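You operate a simulated robot arm through the tools that you are given. There is no shell and no other tool. Be economical: measure what you need, move in short steps, check, and stop when the job is done.

The job below is to be done with a simulated robot arm. You get a single attempt, and the scene is never put back.

TASK
Change the blue weight in the pan for the one that the card asks for.
Fine: white lever to hold the arm before a weight moves, old weight on the ledge, lever free again; drop nothing. Set down upright: what you pick out.

It is judged by the outcome, as a careful person would: the job done as asked, and still so three seconds after it is handed in. It fails if anything else is knocked over, pushed out of place, dropped, spilled or broken.

THE ROBOT
A 6-joint arm with a two-finger parallel gripper on a trunk, on a base that drives. Base frame: it is fixed to the floor where the robot stands at the start and does not move with it; the origin is under the middle of the robot, x ahead of it, y to its left, z up; the surface under the hand at the start is at about z = 0.8. Readings come in m, degrees, newtons and seconds.
With the tool pointing down near the work surface it reaches from about 0.32 to 0.82 m from the robot's upright axis, wherever it stands. Its first joint turns from -166.0 to 166.0 degrees. Places, roughly: black ledge handwheel [0.5, 0.4, 0.8]; black ledge knob [0.5, 0.7, 0.8]; brass ledge lever [0.5, 1.1, 0.8]; green ledge lever [0.5, 0.6, 0.8]; grey pump [0.5, 1.25, 0.75]; orange ledge lever [0.5, 0.3, 0.8]; pan of the steel arm [0.7, 0.3, 0.9]; short black roll [0.75, 1, 0.75]; short grey roll [0.75, 1.25, 0.75]; top of the grey ledge [0.6, 0.7, 0.8]; white ledge lever [0.5, 0.1, 0.8]. Payload 3.43 kg.
Tool frame: the origin (TCP) lies between the finger pads and is the grasp point; the fingertips stand 0.034 m ahead of it; z points along the fingers, y is the line along which they close. Largest opening 0.128 m; finger width 0.024, thickness 0.012; the body of the gripper, 0.048 by 0.13 m, starts 0.096 m behind the TCP.
Orientation is that of the tool frame in the base frame, as [roll, pitch, yaw] about the fixed x, y, z axes, in that order (R = Rz(yaw) Ry(pitch) Rx(roll)). With the fingers straight down and closing along the base's y, the tool's x points along the base's -x, its y along +y and its z along -z.

THE INTERFACE
- The arm moves only by the tool step_arm. Its argument "moves" is a list of rows, each a list of 7 numbers: the turn, a rotation vector about the tool's x, y, z in units of 45 degrees (1.0 is 45 degrees), then the shift along the tool's x, y, z in units of 500 mm (1.0 is 500 mm), then the closure in counts, from 0 (fully open) to 255 (shut). In form: [[ax, ay, az, x, y, z, gripper], ...]. A call has 1 to 20 rows; each row is the pose to reach, as a shift and turn from the pose commanded when the call began, along the tool's axes at that moment. A call with a number of a shift or a turn outside -1 to 1 is refused whole. Each row takes 0.2 s and may step no farther than 0.05 m and 8.6 degrees from the row before; otherwise, or with a gripper value out of range, the whole call is refused. A pose out of reach is approached as far as the arm can. The call stops where the force on the tool passes 60 N (or 10 N more than at its start, if that is more) or the arm is blocked; 0.2 s more then pass. The fingers move at their own pace (about 0.045 m/s each) and stop on an object; they squeeze with about 37 N. The grip force told is the motor's: it shows also when the fingers shut on nothing. Time passes only in rows, and 0.2 s behind the last, so rows that repeat a pose let the fingers close. The reply holds the time, the measured pose of the TCP, the force on the tool along the base axes, the opening and the grip force, in the units named above and with some noise, with the torque about the TCP (base axes, N m) and any sound that the robot's microphone picked up.
- Cameras (640 x 400 px; columns grow to the right, rows downward): "scene" is now at [0.006, 0.1935, 1.4982]; the picture's right is [0.40, -0.92, -0.00], its down [-0.74, -0.32, -0.59] and it looks along [0.54, 0.24, -0.81] (base axes); focal length 284 px, centre (320, 200). "wrist" rides on the gripper at [0.076, -0.011, -0.16] in the tool frame; the picture's right is [0.15, 0.99, 0.00], its down [-0.88, 0.13, -0.46] and it looks along [-0.45, 0.07, 0.89] (tool axes); focal length 234 px, centre (320, 200). There is no depth. A picture from a camera that has moved, and an enlarged one, comes with that camera's place and axes in the base frame and with its lens.
- get_image(camera): a new picture of that camera. The clock stands still meanwhile.
- steer(legs): drives the robot by 1 to 6 legs, each [ahead, turn to the left] in m and degrees, along the robot's own axes; the way and the turn of a leg run together, so that a leg with both is an arc; at most 1.5 m and 180 degrees a leg. The arm and the cameras ride along, it lands a little off, and it stops where it bumps. It gives what a move gives.
- aim_head(pan, tilt): turns the head with the scene camera to pan (to the left, within 155 degrees either way) and tilt (down, from -29 to 69), counted from straight ahead of the robot. It gives what a move gives.
- inspect(camera, box): a new picture of the part [left, top, right, bottom] of that camera's present view, enlarged. The clock stands still meanwhile.
- sign_off(): hands the job in; it is judged then, once.

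Work in short steps. Places have to be worked out from the pictures, the camera data and where the tool is seen: move nearer, look again, correct. Check each grasp and each placing, and mend what went wrong. You have 120 turns and 90 pictures in all, those below and enlarged ones among them. Open the gripper and draw the arm clear of the work before you hand the job in, unless the task says otherwise; then end with one line.

The tools are called as a command line: name --pt "numbers of a row" for each row, then --argument value for the rest, lists and objects as JSON in quotes. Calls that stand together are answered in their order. step_arm: Moves the arm, as the interface text tells. Its arguments: {"type":"object","properties":{"moves":{"type":"array","items":{"type":"array","items":{"type":"number"}}}},"required":["moves"]} The other tools are called the same way: steer (legs) drives the base; aim_head (pan, tilt) turns the head that bears the scene camera; get_image (camera) takes a picture; inspect (camera, box) takes an enlarged picture of a part of a camera's view; sign_off () hands the job in.

At the start:

```text
t: 0.0
eef_pos: [0.4636, 0.2967, 1.0612]
tool_rot: [-180.0, 0.0, 179.8]
contact_force: [-0.4, 1.0, -0.5]
ft_torque: [0.0, 0.0, -0.01]
opening: 0.128
gripper_force: 0.1
robot x, y, heading: [0.0039, 0.01, -0.2]
head pan, tilt: [23.7, 53.7]
```

scene: 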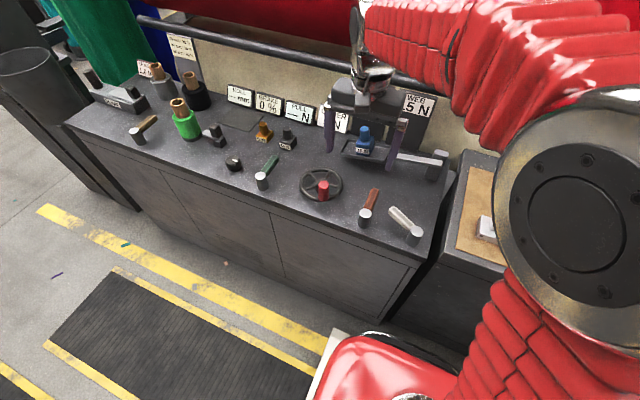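
wrist: 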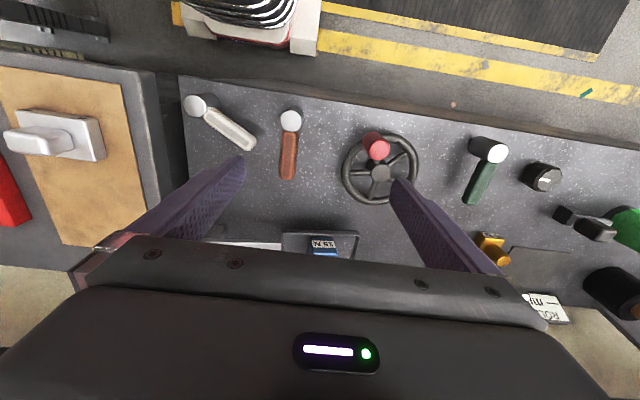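

I begin by enlarging the scene view to read the cards and see the weights.

inspect --camera "scene" --box '[320, 80, 460, 250]'

inspect --camera "scene" --box '[190, 70, 350, 180]'

inspect --camera "scene" --box '[80, 20, 240, 130]'

```text
2.35 times, centred on (390, 165) of scene
camera zoom: at [0.006, 0.1935, 1.4982], right [0.4, -0.92, 0.0], down [-0.74, -0.32, -0.59], along [0.54, 0.24, -0.81], focal length 669 px, centre (155, 282)
```

zoom: 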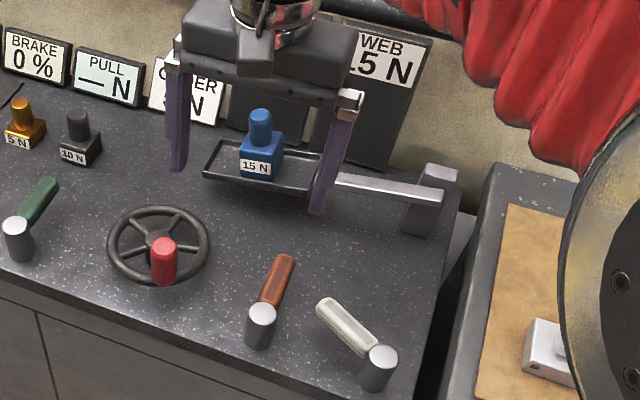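

```text
3.64 times, centred on (270, 125) of scene
camera zoom: at [0.006, 0.1935, 1.4982], right [0.4, -0.92, 0.0], down [-0.74, -0.32, -0.59], along [0.54, 0.24, -0.81], focal length 1034 px, centre (502, 473)
```

zoom: 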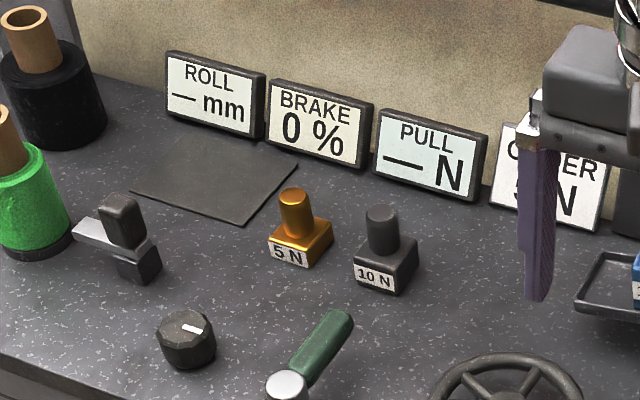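

```text
3.64 times, centred on (160, 75) of scene
camera zoom: at [0.006, 0.1935, 1.4982], right [0.4, -0.92, 0.0], down [-0.74, -0.32, -0.59], along [0.54, 0.24, -0.81], focal length 1034 px, centre (902, 654)
```

zoom: 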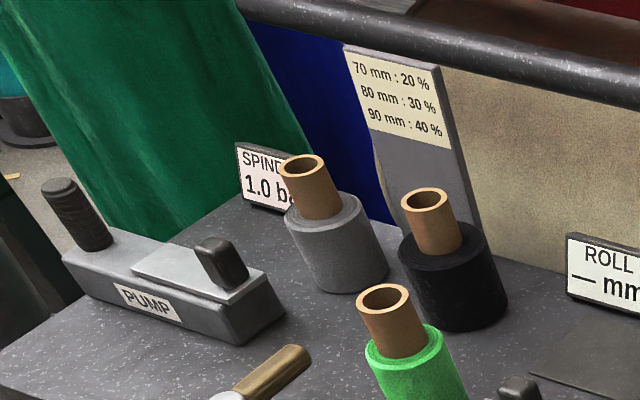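

Blue weight is 15 N; the ORDER card is hidden by the gripper. I move the hand toward the white lever (−y), which also clears the view.

step_arm --pt "0 0 0 0 -0.08 0 0" --pt "0 0 0 0 -0.16 0 0" --pt "0 0 0 0 -0.24 0 0" --pt "0 0 0 0 -0.32 0 0" --pt "0 0 0 0 -0.38 0 0"

get_image --camera "scene"

inspect --camera "scene" --box '[280, 80, 460, 190]'

get_image --camera "wrist"

```text
t: 1.2
eef_pos: [0.4625, 0.1062, 1.0599]
tool_rot: [180.0, 0.0, 179.8]
contact_force: [-0.2, 0.2, 0.2]
ft_torque: [0.01, -0.01, 0.01]
opening: 0.128
gripper_force: 0.0
robot x, y, heading: [-0.0007, 0.0029, -0.1]
head pan, tilt: [23.7, 53.7]
```

```text
84 pictures are left
camera scene: at [0.006, 0.1934, 1.4982], right [0.4, -0.92, 0.0], down [-0.74, -0.32, -0.59], along [0.54, 0.24, -0.81], focal length 284 px, centre (320, 200)
```

scene: 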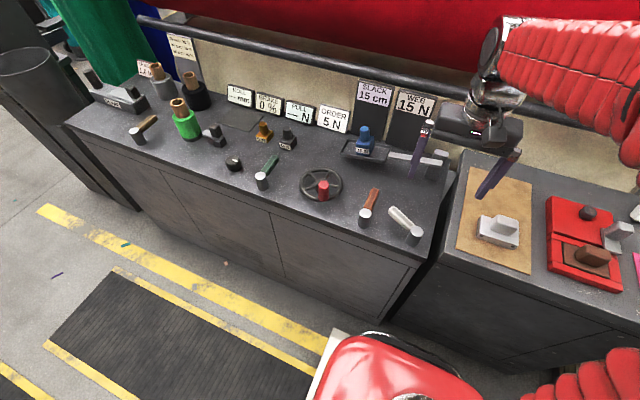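

```text
3.56 times, centred on (370, 135) of scene
camera zoom: at [0.006, 0.1934, 1.4982], right [0.4, -0.92, 0.0], down [-0.74, -0.32, -0.59], along [0.54, 0.24, -0.81], focal length 1011 px, centre (142, 431)
```

zoom: 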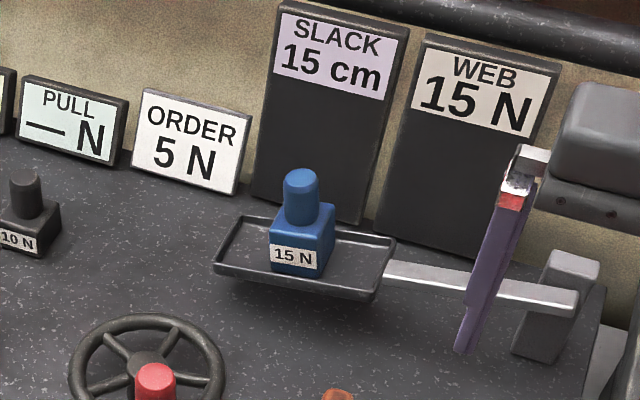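

```text
82 pictures are left
camera wrist: at [0.386, 0.0948, 1.2206], right [-0.14, 0.99, 0.0], down [0.88, 0.13, 0.46], along [0.45, 0.07, -0.89], focal length 234 px, centre (320, 200)
```

wrist: 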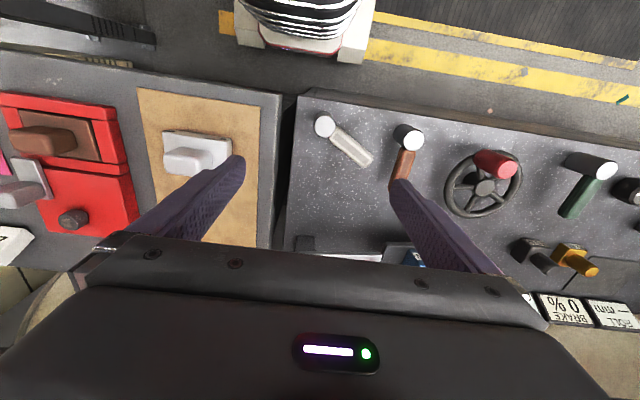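

The ORDER card says 5 N: the brass/orange weight beside the black 10 N one. Now I look at the white lever close up.

inspect --camera "scene" --box '[330, 170, 450, 260]'

inspect --camera "wrist" --box '[290, 80, 430, 200]'

```text
4.44 times, centred on (390, 215) of scene
camera zoom: at [0.006, 0.1934, 1.4982], right [0.4, -0.92, 0.0], down [-0.74, -0.32, -0.59], along [0.54, 0.24, -0.81], focal length 1264 px, centre (9, 133)
```

zoom: 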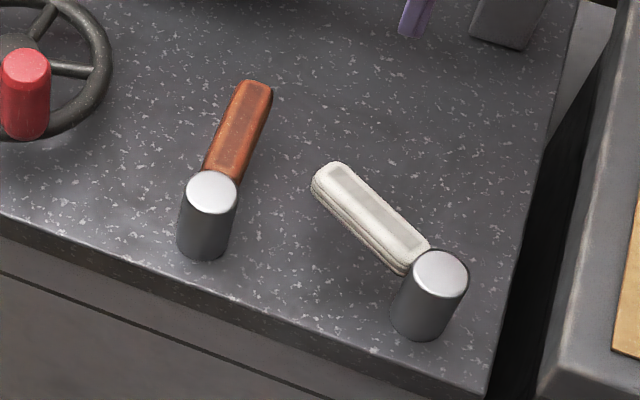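

```text
3.33 times, centred on (360, 140) of wrist
camera zoom: at [0.386, 0.0948, 1.2206], right [-0.14, 0.99, 0.0], down [0.88, 0.13, 0.46], along [0.45, 0.07, -0.89], focal length 781 px, centre (187, 400)
```

zoom: 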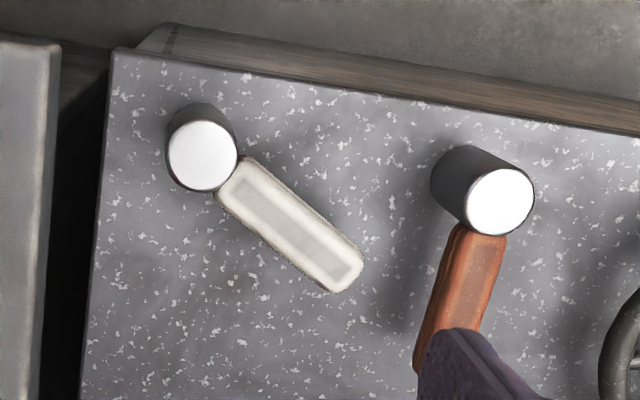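

ORDER is 5 N (brass weight). By triangulation the white lever's post is at about (0.447, 0.112, 0.849) and its handle tip at (0.497, 0.19, 0.835); the other levers point straight back (+x). I close the fingers and go above the handle's free side, near (0.46, 0.20).

step_arm --pt "0 0 0 0 0.08 0 255" --pt "0 0 0 0 0.16 0 255" --pt "0 0 0 0.0 0.188 0.05 255" --pt "0 0 0 0.0 0.188 0.13 255" --pt "0 0 0 0.0 0.188 0.21 255" --pt "0 0 0 0.0 0.188 0.29 255" --pt "0 0 0 0.0 0.188 0.34 255" --pt "0 0 0 0.0 0.188 0.34 255"

get_image --camera "wrist"

inspect --camera "scene" --box '[320, 120, 460, 260]'

```text
t: 3.0
eef_pos: [0.462, 0.201, 0.8898]
tool_rot: [-179.9, 0.0, 179.8]
contact_force: [0.4, 0.9, 0.8]
ft_torque: [0.0, 0.01, 0.03]
opening: 0.0
gripper_force: 28.0
robot x, y, heading: [0.0013, 0.0064, -0.2]
head pan, tilt: [23.7, 53.7]
```

```text
79 pictures are left
camera wrist: at [0.3863, 0.1892, 1.0512], right [-0.14, 0.99, 0.0], down [0.88, 0.13, 0.46], along [0.45, 0.07, -0.89], focal length 234 px, centre (320, 200)
```

wrist: 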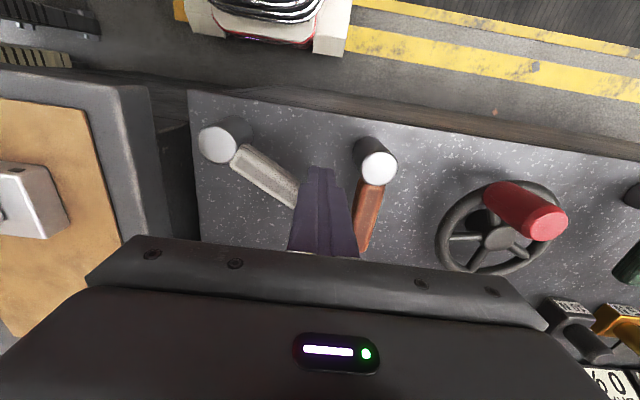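

```text
2.86 times, centred on (390, 190) of scene
camera zoom: at [0.0061, 0.1935, 1.4982], right [0.4, -0.92, 0.0], down [-0.74, -0.32, -0.59], along [0.54, 0.24, -0.81], focal length 813 px, centre (120, 229)
```

zoom: 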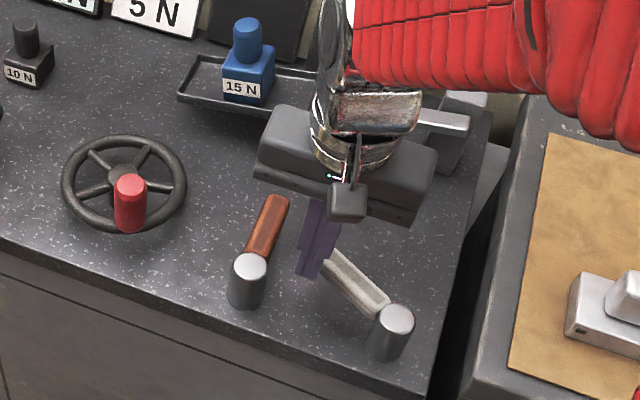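

The fingertips stand where expected, between the white handle and the orange post. I descend to handle height.

step_arm --pt "0 0 0 0.016 0 0.04 255" --pt "0 0 0 0.016 0 0.08 255"

inspect --camera "scene" --box '[320, 120, 460, 260]'

```text
t: 3.6
eef_pos: [0.4548, 0.2003, 0.8507]
tool_rot: [-179.9, 0.0, 179.9]
contact_force: [-0.5, 0.4, 0.5]
ft_torque: [0.01, -0.01, 0.02]
opening: 0.0
gripper_force: 33.0
robot x, y, heading: [-0.0002, 0.0066, 0.1]
head pan, tilt: [23.7, 53.7]
```

```text
2.86 times, centred on (390, 190) of scene
camera zoom: at [0.006, 0.1935, 1.4982], right [0.4, -0.92, 0.0], down [-0.74, -0.32, -0.59], along [0.54, 0.24, -0.81], focal length 813 px, centre (120, 229)
```

zoom: 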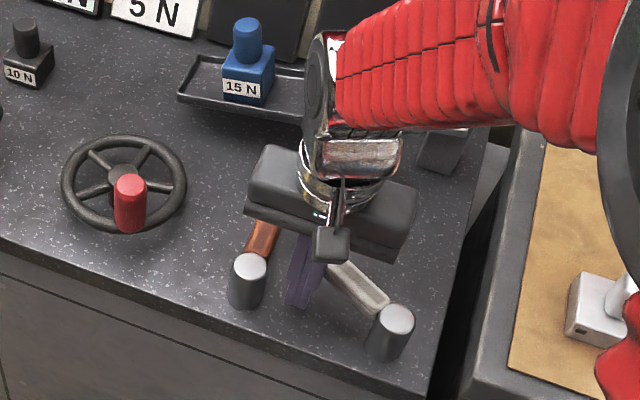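

Clear on both sides. I push the handle along an arc about its post, first part, reading forces.

step_arm --pt "0 0 0 -0.028 -0.012 0 255" --pt "0 0 0 -0.056 -0.022 0 255" --pt "0 0 0 -0.082 -0.036 0 255" --pt "0 0 0 -0.104 -0.056 0 255" --pt "0 0 0 -0.124 -0.078 0 255"

get_image --camera "scene"

get_image --camera "wrist"

```text
t: 4.8
eef_pos: [0.5174, 0.161, 0.8502]
tool_rot: [-179.9, 0.0, 179.9]
contact_force: [-0.9, 1.7, -0.8]
ft_torque: [0.02, 0.02, 0.0]
opening: 0.0001
gripper_force: 33.4
robot x, y, heading: [-0.006, 0.0063, -0.3]
head pan, tilt: [23.7, 53.7]
```

```text
76 pictures are left
camera scene: at [0.0061, 0.1935, 1.4982], right [0.4, -0.92, 0.0], down [-0.74, -0.32, -0.59], along [0.54, 0.24, -0.81], focal length 284 px, centre (320, 200)
```

scene: 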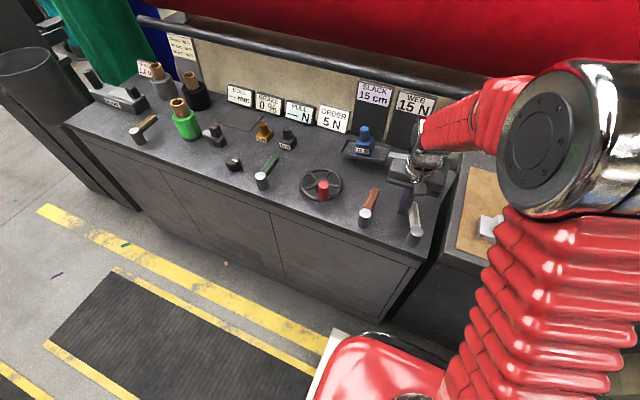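

```text
75 pictures are left
camera wrist: at [0.4404, 0.1503, 1.011], right [-0.14, 0.99, 0.0], down [0.88, 0.13, 0.46], along [0.45, 0.07, -0.89], focal length 234 px, centre (320, 200)
```

wrist: 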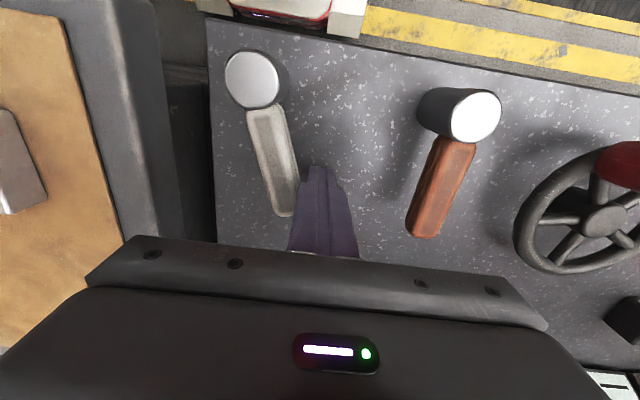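

The lever follows freely with little force. I continue, past straight-back, watching for a stop or sound.

step_arm --pt "0 0 0 -0.014 -0.026 0 255" --pt "0 0 0 -0.024 -0.054 0 255" --pt "0 0 0 -0.03 -0.084 0 255" --pt "0 0 0 -0.03 -0.084 0 255"

get_image --camera "wrist"

inspect --camera "scene" --box '[320, 70, 460, 260]'

```text
t: 5.6
eef_pos: [0.5288, 0.1334, 0.8502]
tool_rot: [179.3, 0.0, 179.8]
contact_force: [-3.7, 22.9, -4.0]
ft_torque: [-0.14, -0.08, -0.31]
opening: 0.0002
gripper_force: 32.8
robot x, y, heading: [-0.0019, 0.005, 0.0]
head pan, tilt: [23.7, 53.7]
stopped in row 3: the force on the tool passed its limit at 79 N (the readings are from after the stop); the commanded pose is now the measured one
```

```text
74 pictures are left
camera wrist: at [0.4535, 0.1197, 1.0105], right [-0.14, 0.99, 0.01], down [0.88, 0.12, 0.46], along [0.45, 0.07, -0.89], focal length 234 px, centre (320, 200)
```

wrist: 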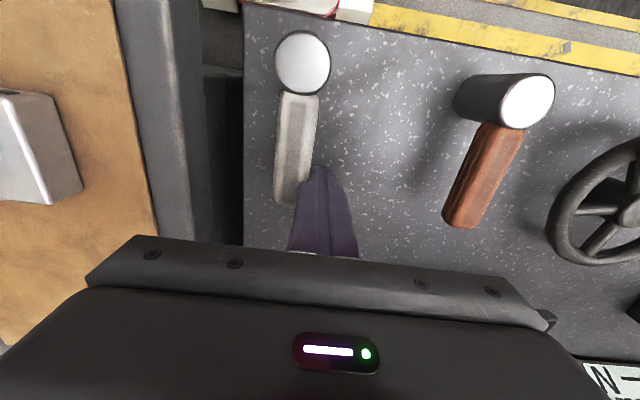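

```text
2.11 times, centred on (390, 165) of scene
camera zoom: at [0.006, 0.194, 1.4982], right [0.4, -0.92, 0.0], down [-0.74, -0.32, -0.59], along [0.54, 0.24, -0.81], focal length 599 px, centre (173, 274)
```

zoom: 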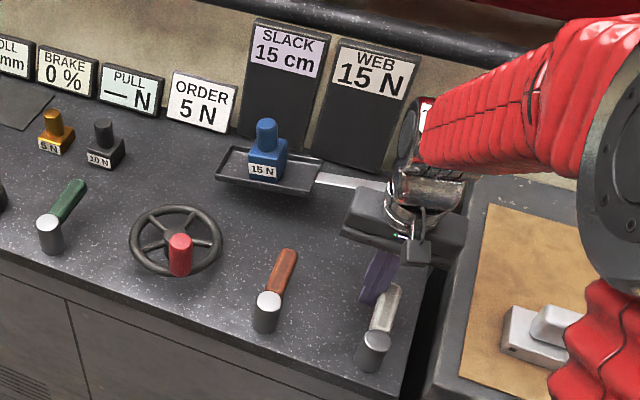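

The lever hit a firm stop pointing straight back, the opposite end from its free position. I back off and rise, then check it stays.

step_arm --pt "0 0 0 0 0.03 0 255" --pt "0 0 0 0 0.04 -0.08 255" --pt "0 0 0 0 0.04 -0.18 200" --pt "0 0 0 0 0.04 -0.28 150" --pt "0 0 0 0.05 0.08 -0.36 80" --pt "0 0 0 0.1 0.16 -0.42 80"

get_image --camera "wrist"

inspect --camera "scene" --box '[220, 70, 460, 260]'

```text
refused: row 5 steps farther than a row can; nothing moved
```

```text
72 pictures are left
camera wrist: at [0.4535, 0.1197, 1.0105], right [-0.14, 0.99, 0.01], down [0.88, 0.12, 0.46], along [0.45, 0.07, -0.89], focal length 234 px, centre (320, 200)
```

wrist: 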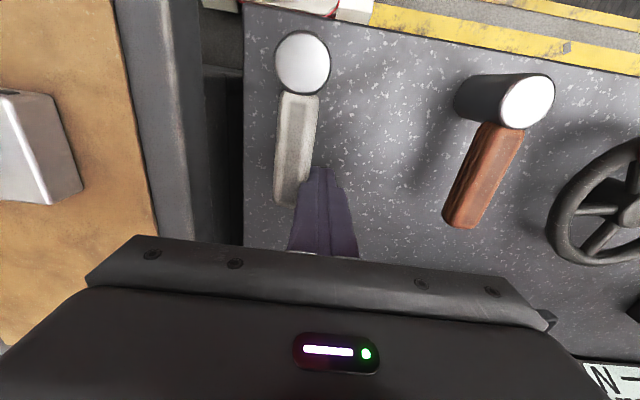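

```text
2.11 times, centred on (340, 165) of scene
camera zoom: at [0.006, 0.194, 1.4982], right [0.4, -0.92, 0.0], down [-0.74, -0.32, -0.59], along [0.54, 0.24, -0.81], focal length 599 px, centre (278, 274)
```

zoom: 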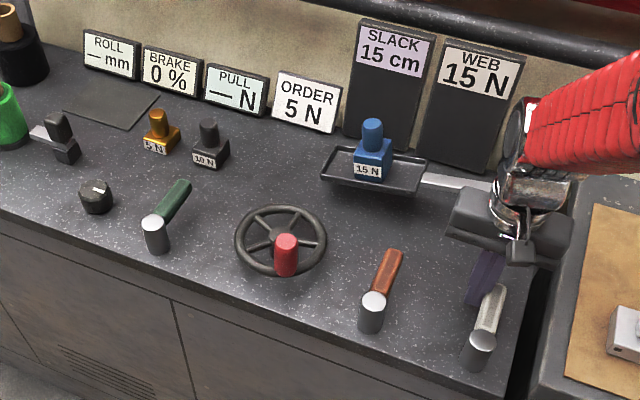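

A row was too long; I send smaller steps.

step_arm --pt "0 0 0 0 0.03 0 255" --pt "0 0 0 0 0.04 -0.08 255" --pt "0 0 0 0 0.04 -0.16 200" --pt "0 0 0 0 0.04 -0.24 150" --pt "0 0 0 0.03 0.08 -0.3 80" --pt "0 0 0 0.06 0.14 -0.36 80" --pt "0 0 0 0.06 0.22 -0.38 80" --pt "0 0 0 0.06 0.3 -0.4 80"

get_image --camera "wrist"

inspect --camera "scene" --box '[220, 70, 460, 260]'

```text
t: 7.4
eef_pos: [0.5002, 0.2819, 1.0507]
tool_rot: [179.3, 0.0, 179.6]
contact_force: [-0.4, 0.5, 0.3]
ft_torque: [-0.03, 0.01, -0.02]
opening: 0.0878
gripper_force: 0.1
robot x, y, heading: [0.001, 0.0042, 0.1]
head pan, tilt: [23.7, 53.7]
```

```text
70 pictures are left
camera wrist: at [0.4247, 0.2694, 1.2109], right [-0.14, 0.99, 0.01], down [0.88, 0.12, 0.46], along [0.45, 0.07, -0.89], focal length 234 px, centre (320, 200)
```

wrist: 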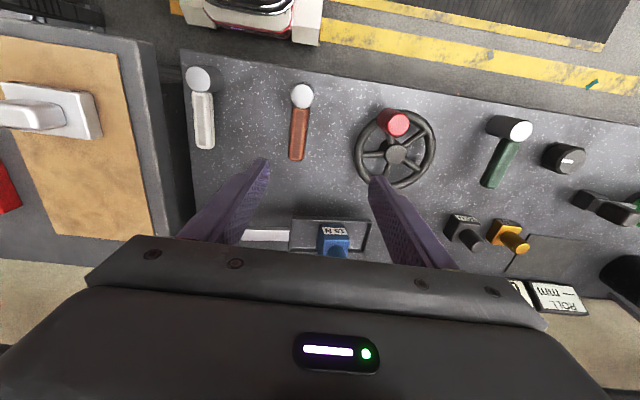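

```text
2.11 times, centred on (340, 165) of scene
camera zoom: at [0.006, 0.1936, 1.4982], right [0.4, -0.92, 0.0], down [-0.74, -0.32, -0.59], along [0.54, 0.24, -0.81], focal length 599 px, centre (278, 274)
```

zoom: 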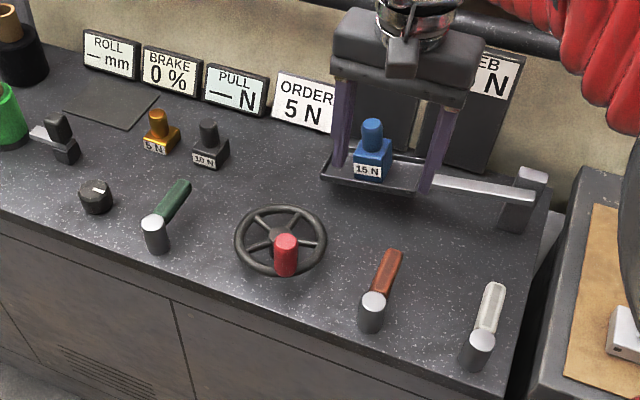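

The lever stays at its stop. I estimate the blue weight's axis near (0.663, 0.335), knob top z≈0.945, so I move above it for a closer look.

step_arm --pt "0 0 0 -0.08 0.025 0 120" --pt "0 0 0 -0.16 0.05 0 120" --pt "0 0 0 -0.24 0.08 0 120" --pt "0 0 0 -0.3 0.106 0.02 120" --pt "0 0 0 -0.326 0.106 0.02 120"

get_image --camera "wrist"

inspect --camera "scene" --box '[320, 70, 440, 190]'

```text
t: 8.6
eef_pos: [0.6645, 0.3314, 1.0435]
tool_rot: [179.5, 0.0, 179.7]
contact_force: [-0.2, -0.1, 0.4]
ft_torque: [-0.02, -0.01, 0.01]
opening: 0.068
gripper_force: 0.0
robot x, y, heading: [-0.002, 0.0073, 0.0]
head pan, tilt: [23.7, 53.7]
```

```text
68 pictures are left
camera wrist: at [0.5881, 0.3193, 1.2037], right [-0.14, 0.99, 0.01], down [0.88, 0.12, 0.46], along [0.45, 0.07, -0.89], focal length 234 px, centre (320, 200)
```

wrist: 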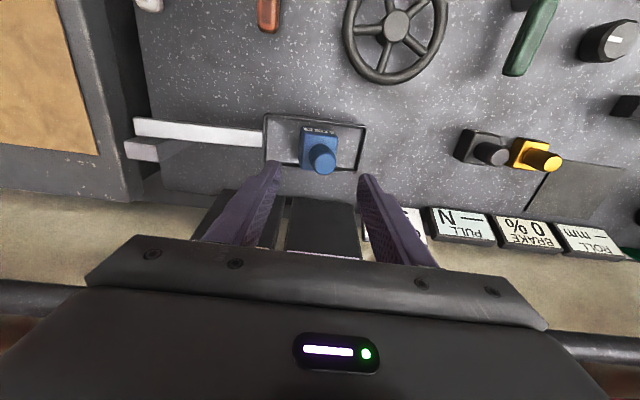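

```text
3.33 times, centred on (380, 130) of scene
camera zoom: at [0.0061, 0.1935, 1.4982], right [0.4, -0.92, 0.0], down [-0.74, -0.32, -0.59], along [0.54, 0.24, -0.81], focal length 948 px, centre (120, 433)
```

zoom: 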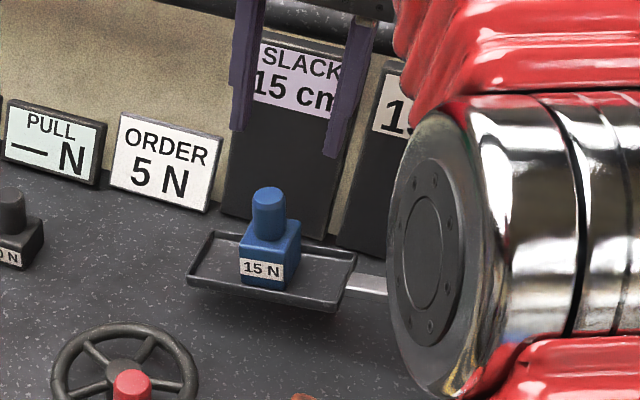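

Knob axis refined to about (0.667, 0.338), top z≈0.942, body top ≈0.90. I descend so the fingertips flank the knob just above the body.

step_arm --pt "0 0 0 -0.005 0.013 0.06 120" --pt "0 0 0 -0.005 0.013 0.12 120" --pt "0 0 0 -0.005 0.013 0.16 120" --pt "0 0 0 -0.005 0.013 0.19 120"

get_image --camera "wrist"

inspect --camera "scene" --box '[320, 70, 440, 190]'

```text
t: 9.6
eef_pos: [0.6667, 0.34, 0.9467]
tool_rot: [179.4, -0.1, 179.8]
contact_force: [0.9, 0.3, 0.3]
ft_torque: [-0.01, 0.0, 0.0]
opening: 0.0679
gripper_force: 0.0
robot x, y, heading: [0.0019, 0.0104, -0.1]
head pan, tilt: [23.7, 53.7]
```

```text
66 pictures are left
camera wrist: at [0.5916, 0.3266, 1.1068], right [-0.14, 0.99, 0.01], down [0.88, 0.12, 0.46], along [0.45, 0.07, -0.89], focal length 234 px, centre (320, 200)
```

wrist: 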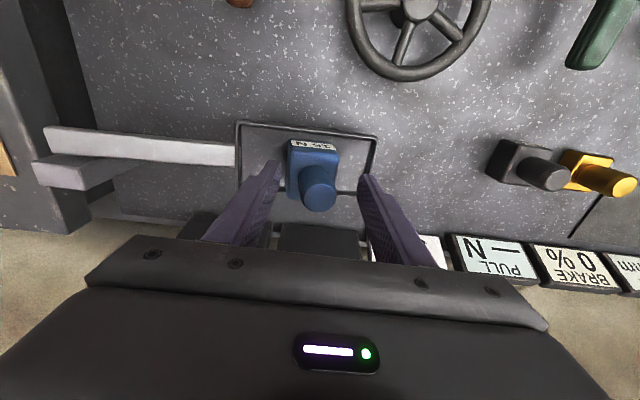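

```text
3.33 times, centred on (380, 130) of scene
camera zoom: at [0.0062, 0.1935, 1.4982], right [0.4, -0.92, 0.0], down [-0.74, -0.32, -0.59], along [0.54, 0.24, -0.81], focal length 948 px, centre (120, 433)
```

zoom: 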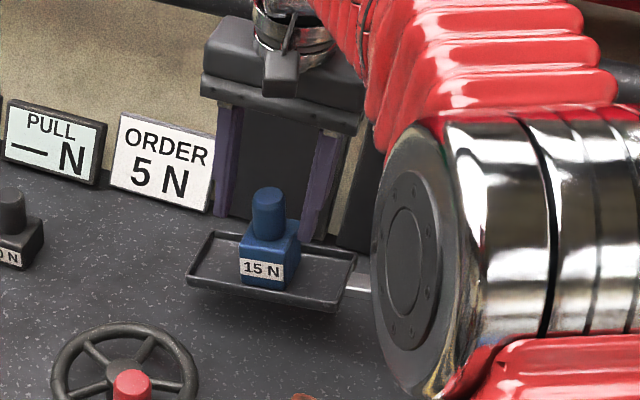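

The tips flank the knob and line up with its axis. I shift slightly and close.

step_arm --pt "0 0 0 -0.005 -0.003 0.008 120" --pt "0 0 0 -0.005 -0.003 0.008 255" --pt "0 0 0 -0.005 -0.003 0.008 255" --pt "0 0 0 -0.005 -0.003 0.008 255" --pt "0 0 0 -0.005 -0.003 0.008 255"

get_image --camera "wrist"

inspect --camera "scene" --box '[320, 70, 440, 190]'

```text
t: 10.8
eef_pos: [0.6708, 0.3358, 0.9431]
tool_rot: [179.4, 0.0, 179.6]
contact_force: [1.0, 0.6, 4.9]
ft_torque: [-0.2, -0.11, -0.02]
opening: 0.0295
gripper_force: 36.9
robot x, y, heading: [0.0014, 0.002, -0.0]
head pan, tilt: [23.7, 53.7]
```

```text
64 pictures are left
camera wrist: at [0.5937, 0.3244, 1.1034], right [-0.14, 0.99, 0.01], down [0.88, 0.12, 0.46], along [0.45, 0.07, -0.89], focal length 234 px, centre (320, 200)
```

wrist: 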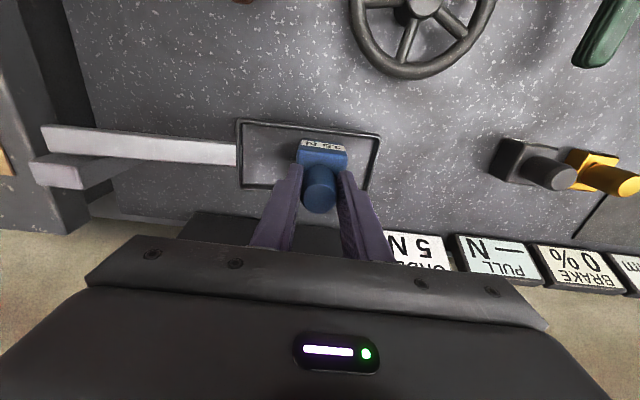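

```text
3.33 times, centred on (380, 130) of scene
camera zoom: at [0.0061, 0.1935, 1.4982], right [0.4, -0.92, 0.0], down [-0.74, -0.32, -0.59], along [0.54, 0.24, -0.81], focal length 948 px, centre (120, 433)
```

zoom: 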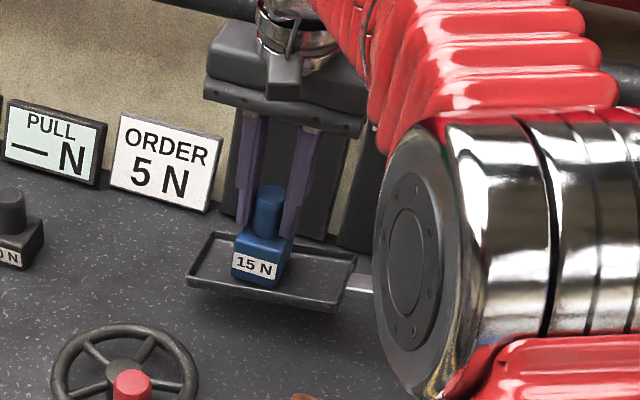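

Grip is firm on the knob (opening 29.5 mm). I lift a little and check the weight and that the pan stays held.

step_arm --pt "0 0 0 0 0 -0.02 255" --pt "0 0 0 0 0 -0.06 255" --pt "0 0 0 0 0 -0.1 255"

get_image --camera "wrist"

inspect --camera "scene" --box '[280, 70, 440, 190]'

```text
t: 11.6
eef_pos: [0.67, 0.3364, 0.9908]
tool_rot: [179.5, -0.2, 179.7]
contact_force: [0.2, -0.9, -6.3]
ft_torque: [-0.03, 0.04, -0.04]
opening: 0.0296
gripper_force: 37.7
robot x, y, heading: [0.0021, 0.0095, -0.1]
head pan, tilt: [23.7, 53.7]
```

```text
62 pictures are left
camera wrist: at [0.5943, 0.3237, 1.1527], right [-0.14, 0.99, 0.01], down [0.88, 0.12, 0.45], along [0.45, 0.07, -0.89], focal length 234 px, centre (320, 200)
```

wrist: 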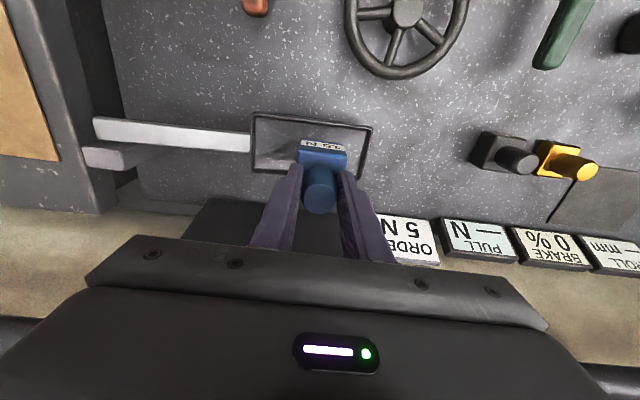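

```text
3.33 times, centred on (360, 130) of scene
camera zoom: at [0.0065, 0.1936, 1.4982], right [0.4, -0.92, 0.0], down [-0.74, -0.32, -0.59], along [0.54, 0.24, -0.81], focal length 948 px, centre (187, 433)
```

zoom: 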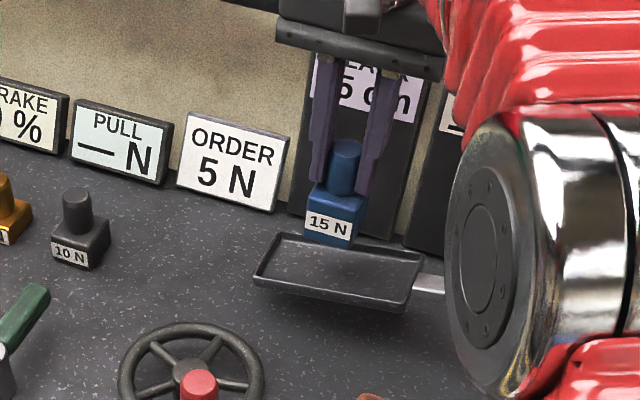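

The pan stayed put, so the arm is held. I carry the blue weight to the clear ledge spot around (0.62, 0.485) and lower to about 2 cm above the surface.

step_arm --pt "0 0 0 0 0.0 -0.04 255" --pt "0 0 0 0.02 0.06 -0.04 255" --pt "0 0 0 0.04 0.12 -0.04 255" --pt "0 0 0 0.07 0.18 -0.04 255" --pt "0 0 0 0.1 0.24 -0.04 255" --pt "0 0 0 0.1 0.3 -0.02 255" --pt "0 0 0 0.1 0.3 0.05 255" --pt "0 0 0 0.1 0.3 0.11 255" --pt "0 0 0 0.1 0.3 0.16 255"

get_image --camera "wrist"

inspect --camera "scene" --box '[240, 70, 400, 190]'

```text
t: 13.6
eef_pos: [0.6331, 0.498, 0.921]
tool_rot: [179.5, -0.2, 179.7]
contact_force: [-0.1, -0.4, -5.7]
ft_torque: [0.0, 0.04, 0.02]
opening: 0.0294
gripper_force: 36.3
out of reach, approached as far as the arm can: row 7, 8, 9
robot x, y, heading: [0.0025, 0.0083, -0.0]
head pan, tilt: [23.7, 53.7]
```

```text
60 pictures are left
camera wrist: at [0.558, 0.4868, 1.0823], right [-0.14, 0.99, 0.01], down [0.88, 0.12, 0.45], along [0.45, 0.07, -0.89], focal length 234 px, centre (320, 200)
```

wrist: 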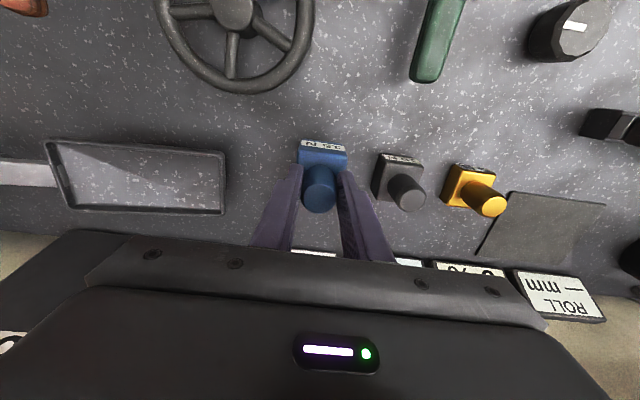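

```text
3.33 times, centred on (320, 130) of scene
camera zoom: at [0.0064, 0.1937, 1.4982], right [0.4, -0.92, 0.0], down [-0.74, -0.32, -0.59], along [0.54, 0.24, -0.81], focal length 948 px, centre (320, 433)
```

zoom: 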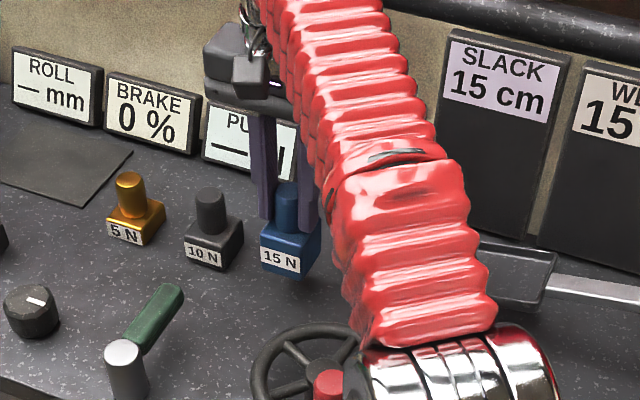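

That was slightly beyond comfortable reach, so I pull back toward x≈0.59 and lower toward the surface.

step_arm --pt "0 0 0 0.04 0.0 0 255" --pt "0 0 0 0.09 -0.01 0.0 255" --pt "0 0 0 0.09 -0.01 0.03 255" --pt "0 0 0 0.09 -0.01 0.05 255"

get_image --camera "wrist"

inspect --camera "scene" --box '[240, 70, 400, 190]'

```text
t: 14.6
eef_pos: [0.6217, 0.5163, 0.9199]
tool_rot: [179.5, -0.3, 179.8]
contact_force: [0.2, 0.4, -5.0]
ft_torque: [0.01, -0.03, 0.03]
opening: 0.0293
gripper_force: 36.5
out of reach, approached as far as the arm can: row 1, 2, 3, 4
robot x, y, heading: [-0.0005, 0.0066, -0.0]
head pan, tilt: [23.7, 53.7]
```

```text
58 pictures are left
camera wrist: at [0.5455, 0.5025, 1.0806], right [-0.14, 0.99, 0.01], down [0.88, 0.12, 0.45], along [0.45, 0.07, -0.89], focal length 234 px, centre (320, 200)
```

wrist: 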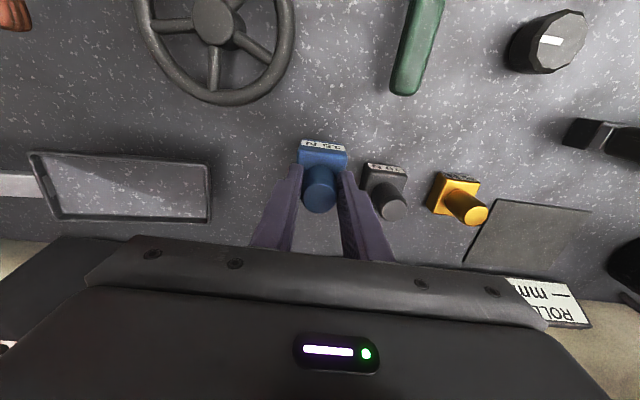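

```text
3.33 times, centred on (320, 130) of scene
camera zoom: at [0.0064, 0.1937, 1.4982], right [0.4, -0.92, 0.0], down [-0.74, -0.32, -0.59], along [0.54, 0.24, -0.81], focal length 948 px, centre (320, 433)
```

zoom: 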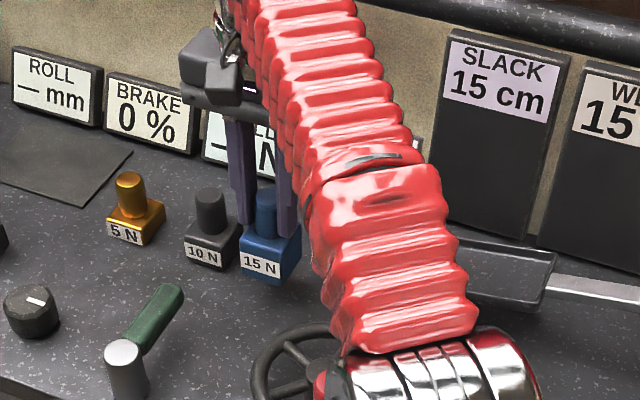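

The arm is stuck at a reach limit and slid sideways toward the 10 N weight. I go straight up first.

step_arm --pt "0 0 0 0 0 -0.06 255" --pt "0 0 0 0.0 0 -0.13 255" --pt "0 0 0 0.0 0 -0.2 255"

```text
t: 15.4
eef_pos: [0.6096, 0.5027, 0.9976]
tool_rot: [179.6, -0.1, 179.7]
contact_force: [0.3, -1.1, -6.0]
ft_torque: [-0.02, 0.0, 0.0]
opening: 0.0292
gripper_force: 36.9
out of reach, approached as far as the arm can: row 1, 2, 3
robot x, y, heading: [-0.0023, 0.007, 0.0]
head pan, tilt: [23.7, 53.7]
```

Still not tracking. I retreat up and toward smaller y to return to a good configuration.

step_arm --pt "0 0 0 0 -0.05 -0.04 255" --pt "0 0 0 0.0 -0.1 -0.08 255" --pt "0 0 0 0.0 -0.15 -0.12 255" --pt "0 0 0 0.0 -0.2 -0.12 255"

get_image --camera "scene"

```text
t: 16.4
eef_pos: [0.6191, 0.4104, 1.0919]
tool_rot: [-179.1, -2.3, 179.9]
contact_force: [-2.6, 5.8, -11.9]
ft_torque: [-0.34, -0.04, 0.06]
opening: 0.0293
gripper_force: 36.9
out of reach, approached as far as the arm can: row 1, 2, 3, 4
robot x, y, heading: [0.0006, 0.008, -0.4]
head pan, tilt: [23.7, 53.7]
```

```text
56 pictures are left
camera scene: at [0.0062, 0.1947, 1.4981], right [0.4, -0.92, 0.0], down [-0.74, -0.32, -0.59], along [0.54, 0.24, -0.81], focal length 284 px, centre (320, 200)
```

scene: 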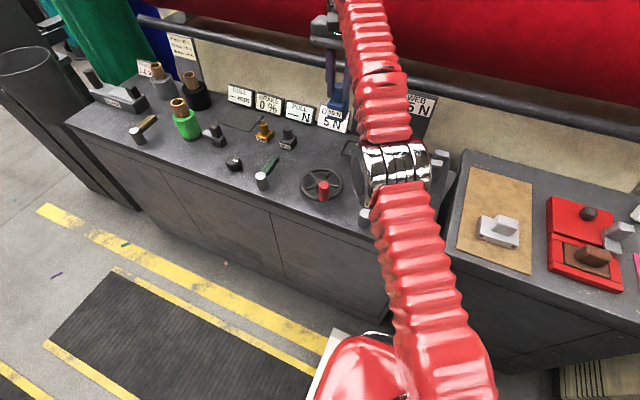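

The elbow swings low on the right; I hold a moment and look closely at what the elbow is near.

step_arm --pt "0 0 0 0 0 0 255" --pt "0 0 0 0 0 0 255"

inspect --camera "scene" --box '[300, 80, 480, 260]'

get_image --camera "wrist"

```text
t: 17.0
eef_pos: [0.6203, 0.4078, 1.094]
tool_rot: [-179.0, -2.3, 179.7]
contact_force: [0.0, 0.2, -5.8]
ft_torque: [0.0, -0.01, 0.01]
opening: 0.0293
gripper_force: 37.1
robot x, y, heading: [-0.0001, 0.0065, -0.1]
head pan, tilt: [23.7, 53.7]
```

```text
2.22 times, centred on (390, 170) of scene
camera zoom: at [0.0064, 0.1936, 1.4982], right [0.4, -0.92, 0.0], down [-0.74, -0.32, -0.59], along [0.54, 0.24, -0.81], focal length 632 px, centre (164, 267)
```

zoom: 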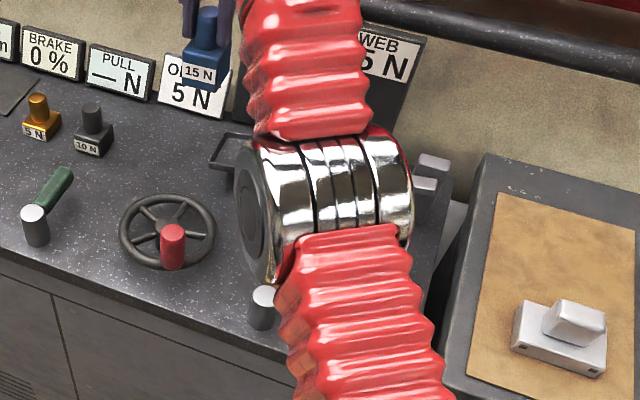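

```text
54 pictures are left
camera wrist: at [0.55, 0.3991, 1.2576], right [-0.14, 0.99, -0.01], down [0.9, 0.13, 0.42], along [0.42, 0.05, -0.91], focal length 234 px, centre (320, 200)
```

wrist: 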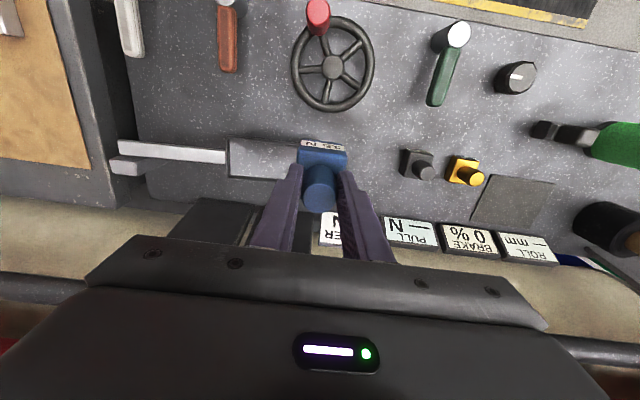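

Nothing is touching, the weight is safe, and the lever is still at hold. I test a small move back in x to see if tracking is normal here.

step_arm --pt "0 0 0 0.04 0 0 255" --pt "0 0 0 0.08 0 0 255" --pt "0 0 0 0.08 0 0 255"

```text
t: 17.8
eef_pos: [0.6076, 0.4202, 1.1184]
tool_rot: [179.8, -0.4, 179.6]
contact_force: [-0.2, 0.1, -5.8]
ft_torque: [0.03, -0.03, 0.01]
opening: 0.0295
gripper_force: 37.0
out of reach, approached as far as the arm can: row 1, 2, 3
robot x, y, heading: [-0.0032, 0.0091, -0.1]
head pan, tilt: [23.7, 53.7]
```

I guess the solver slid onto a limit; I head back toward the known-good pose (0.67, 0.336, 1.03).

step_arm --pt "0 0 0 -0.06 -0.02 0 255" --pt "0 0 0 -0.12 -0.04 0 255" --pt "0 0 0 -0.18 -0.06 0 255" --pt "0 0 0 -0.24 -0.08 0 255" --pt "0 0 0 -0.24 -0.08 0 255"

```text
t: 19.0
eef_pos: [0.6697, 0.3503, 1.0945]
tool_rot: [179.4, -0.1, 179.8]
contact_force: [0.6, -0.2, -6.6]
ft_torque: [-0.01, 0.02, -0.01]
opening: 0.0293
gripper_force: 36.9
out of reach, approached as far as the arm can: row 1, 2, 3, 4, 5
robot x, y, heading: [-0.0002, 0.0053, -0.3]
head pan, tilt: [23.7, 53.7]
```

step_arm --pt "0 0 0 0 -0.04 0 255" --pt "0 0 0 0 -0.08 0 255" --pt "0 0 0 0 -0.08 0 255"

get_image --camera "scene"

```text
t: 19.8
eef_pos: [0.6704, 0.3104, 1.0937]
tool_rot: [179.4, -0.1, 179.7]
contact_force: [0.1, 0.1, -5.5]
ft_torque: [-0.01, 0.02, 0.02]
opening: 0.0293
gripper_force: 36.9
robot x, y, heading: [0.0011, 0.0021, -0.0]
head pan, tilt: [23.7, 53.7]
```

```text
53 pictures are left
camera scene: at [0.0065, 0.1936, 1.4982], right [0.4, -0.92, 0.0], down [-0.74, -0.32, -0.59], along [0.54, 0.24, -0.81], focal length 284 px, centre (320, 200)
```

scene: 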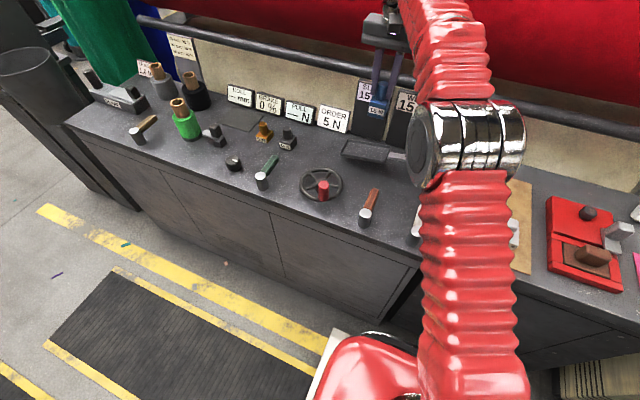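

Tracking is normal again here (moved exactly as asked). I approach a nearer spot, (0.60, 0.46), in small steps at height to see where tracking fails.

step_arm --pt "0 0 0 0.05 0.06 0 255" --pt "0 0 0 0.1 0.12 0 255" --pt "0 0 0 0.14 0.18 0 255" --pt "0 0 0 0.14 0.18 0 255"

```text
t: 20.8
eef_pos: [0.6002, 0.3999, 1.0959]
tool_rot: [179.5, -0.2, 179.8]
contact_force: [0.4, 0.4, -6.2]
ft_torque: [-0.02, 0.04, -0.01]
opening: 0.0291
gripper_force: 37.5
robot x, y, heading: [0.0017, 0.0084, -0.2]
head pan, tilt: [23.7, 53.7]
```

step_arm --pt "0 0 0 0.0 0.05 0 255" --pt "0 0 0 0.0 0.1 0 255" --pt "0 0 0 0.0 0.12 0 255" --pt "0 0 0 0.0 0.12 0.06 255" --pt "0 0 0 0 0.12 0.12 255"

```text
t: 22.0
eef_pos: [0.6012, 0.4649, 1.0351]
tool_rot: [179.5, -0.1, 179.7]
contact_force: [0.0, 0.1, -6.1]
ft_torque: [0.0, 0.0, 0.03]
opening: 0.0292
gripper_force: 37.2
out of reach, approached as far as the arm can: row 3
robot x, y, heading: [0.0027, 0.0021, -0.1]
head pan, tilt: [23.7, 53.7]
```

It tracks down to z 1.035 but flags near a bearing of ~38°, likely a wrist limit. I yaw the tool with the arm's turn (about −17° about tool z) to relax it.

step_arm --pt "0 0 -0.12 0 0 0 255" --pt "0 0 -0.25 0 0 0 255" --pt "0 0 -0.38 0 0 0 255" --pt "0 0 -0.38 0 0 0.05 255" --pt "0 0 -0.38 0 0 0.1 255"

```text
t: 23.2
eef_pos: [0.602, 0.4643, 0.9852]
tool_rot: [179.4, 0.1, -163.3]
contact_force: [-0.3, 0.2, -5.2]
ft_torque: [0.04, 0.06, 0.04]
opening: 0.0294
gripper_force: 36.8
robot x, y, heading: [-0.0013, 0.0047, 0.2]
head pan, tilt: [23.7, 53.7]
```

Tracking is exact now. I lower toward the ledge.

step_arm --pt "0 0 0 0 0 0.05 255" --pt "0 0 0 0 0 0.1 255" --pt "0 0 0 0 0 0.15 255"

get_image --camera "wrist"

inspect --camera "scene" --box '[240, 90, 400, 210]'

```text
t: 24.0
eef_pos: [0.6028, 0.4663, 0.9123]
tool_rot: [179.4, 0.1, -163.1]
contact_force: [-0.7, -0.5, -5.2]
ft_torque: [-0.02, 0.01, 0.01]
opening: 0.0294
gripper_force: 37.3
robot x, y, heading: [0.002, 0.0072, 0.3]
head pan, tilt: [23.7, 53.7]
```

```text
52 pictures are left
camera wrist: at [0.5322, 0.431, 1.072], right [-0.43, 0.9, 0.01], down [0.81, 0.38, 0.46], along [0.41, 0.2, -0.89], focal length 234 px, centre (320, 200)
```

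wrist: 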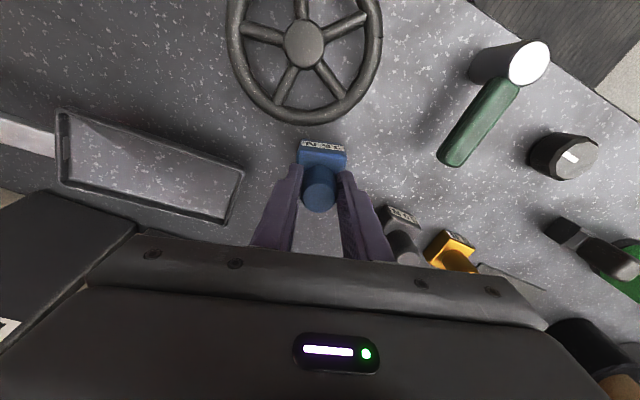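

```text
3.33 times, centred on (320, 150) of scene
camera zoom: at [0.0063, 0.1936, 1.4982], right [0.4, -0.92, 0.0], down [-0.74, -0.32, -0.59], along [0.54, 0.24, -0.81], focal length 948 px, centre (320, 367)
```

zoom: 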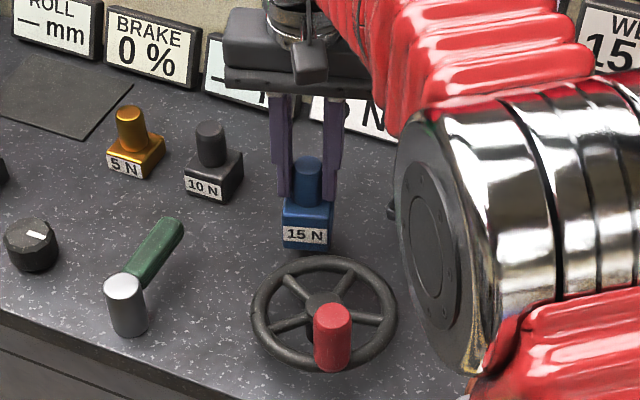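

Clear all round (wheel, pan, 10 N weight). I lower in small increments and watch the force.

step_arm --pt "0 0 0 0 0 0.01 255" --pt "0 0 0 0 0 0.02 255" --pt "0 0 0 0 0 0.028 255"

inspect --camera "scene" --box '[270, 110, 370, 185]'

```text
t: 24.8
eef_pos: [0.6017, 0.4656, 0.8971]
tool_rot: [179.6, 0.2, -163.2]
contact_force: [-0.7, -0.2, -5.8]
ft_torque: [0.03, 0.0, -0.01]
opening: 0.0293
gripper_force: 37.1
robot x, y, heading: [0.0001, 0.0038, 0.2]
head pan, tilt: [23.7, 53.7]
```

```text
5.33 times, centred on (320, 148) of scene
camera zoom: at [0.0064, 0.1936, 1.4982], right [0.4, -0.92, 0.0], down [-0.74, -0.32, -0.59], along [0.54, 0.24, -0.81], focal length 1517 px, centre (320, 480)
```

zoom: 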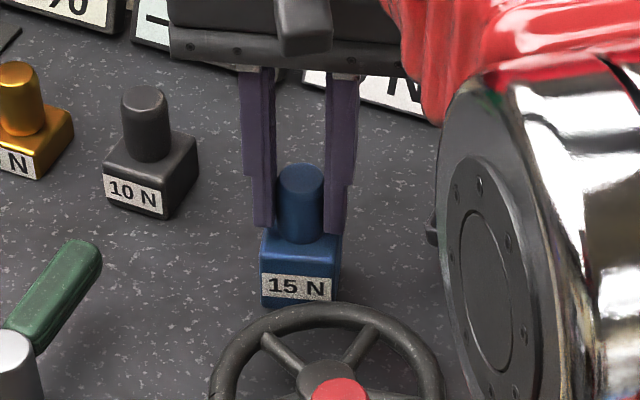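

step_arm --pt "0 0 0 0 0 0.005 255" --pt "0 0 0 0 0 0.01 255" --pt "0 0 0 0 0 0.014 255"

```text
t: 25.6
eef_pos: [0.6022, 0.4654, 0.8905]
tool_rot: [179.4, 0.1, -163.2]
contact_force: [-3.6, -1.6, 4.5]
ft_torque: [-0.48, 0.46, -0.03]
opening: 0.0292
gripper_force: 37.0
robot x, y, heading: [-0.0002, 0.0055, 0.2]
head pan, tilt: [23.7, 53.7]
```

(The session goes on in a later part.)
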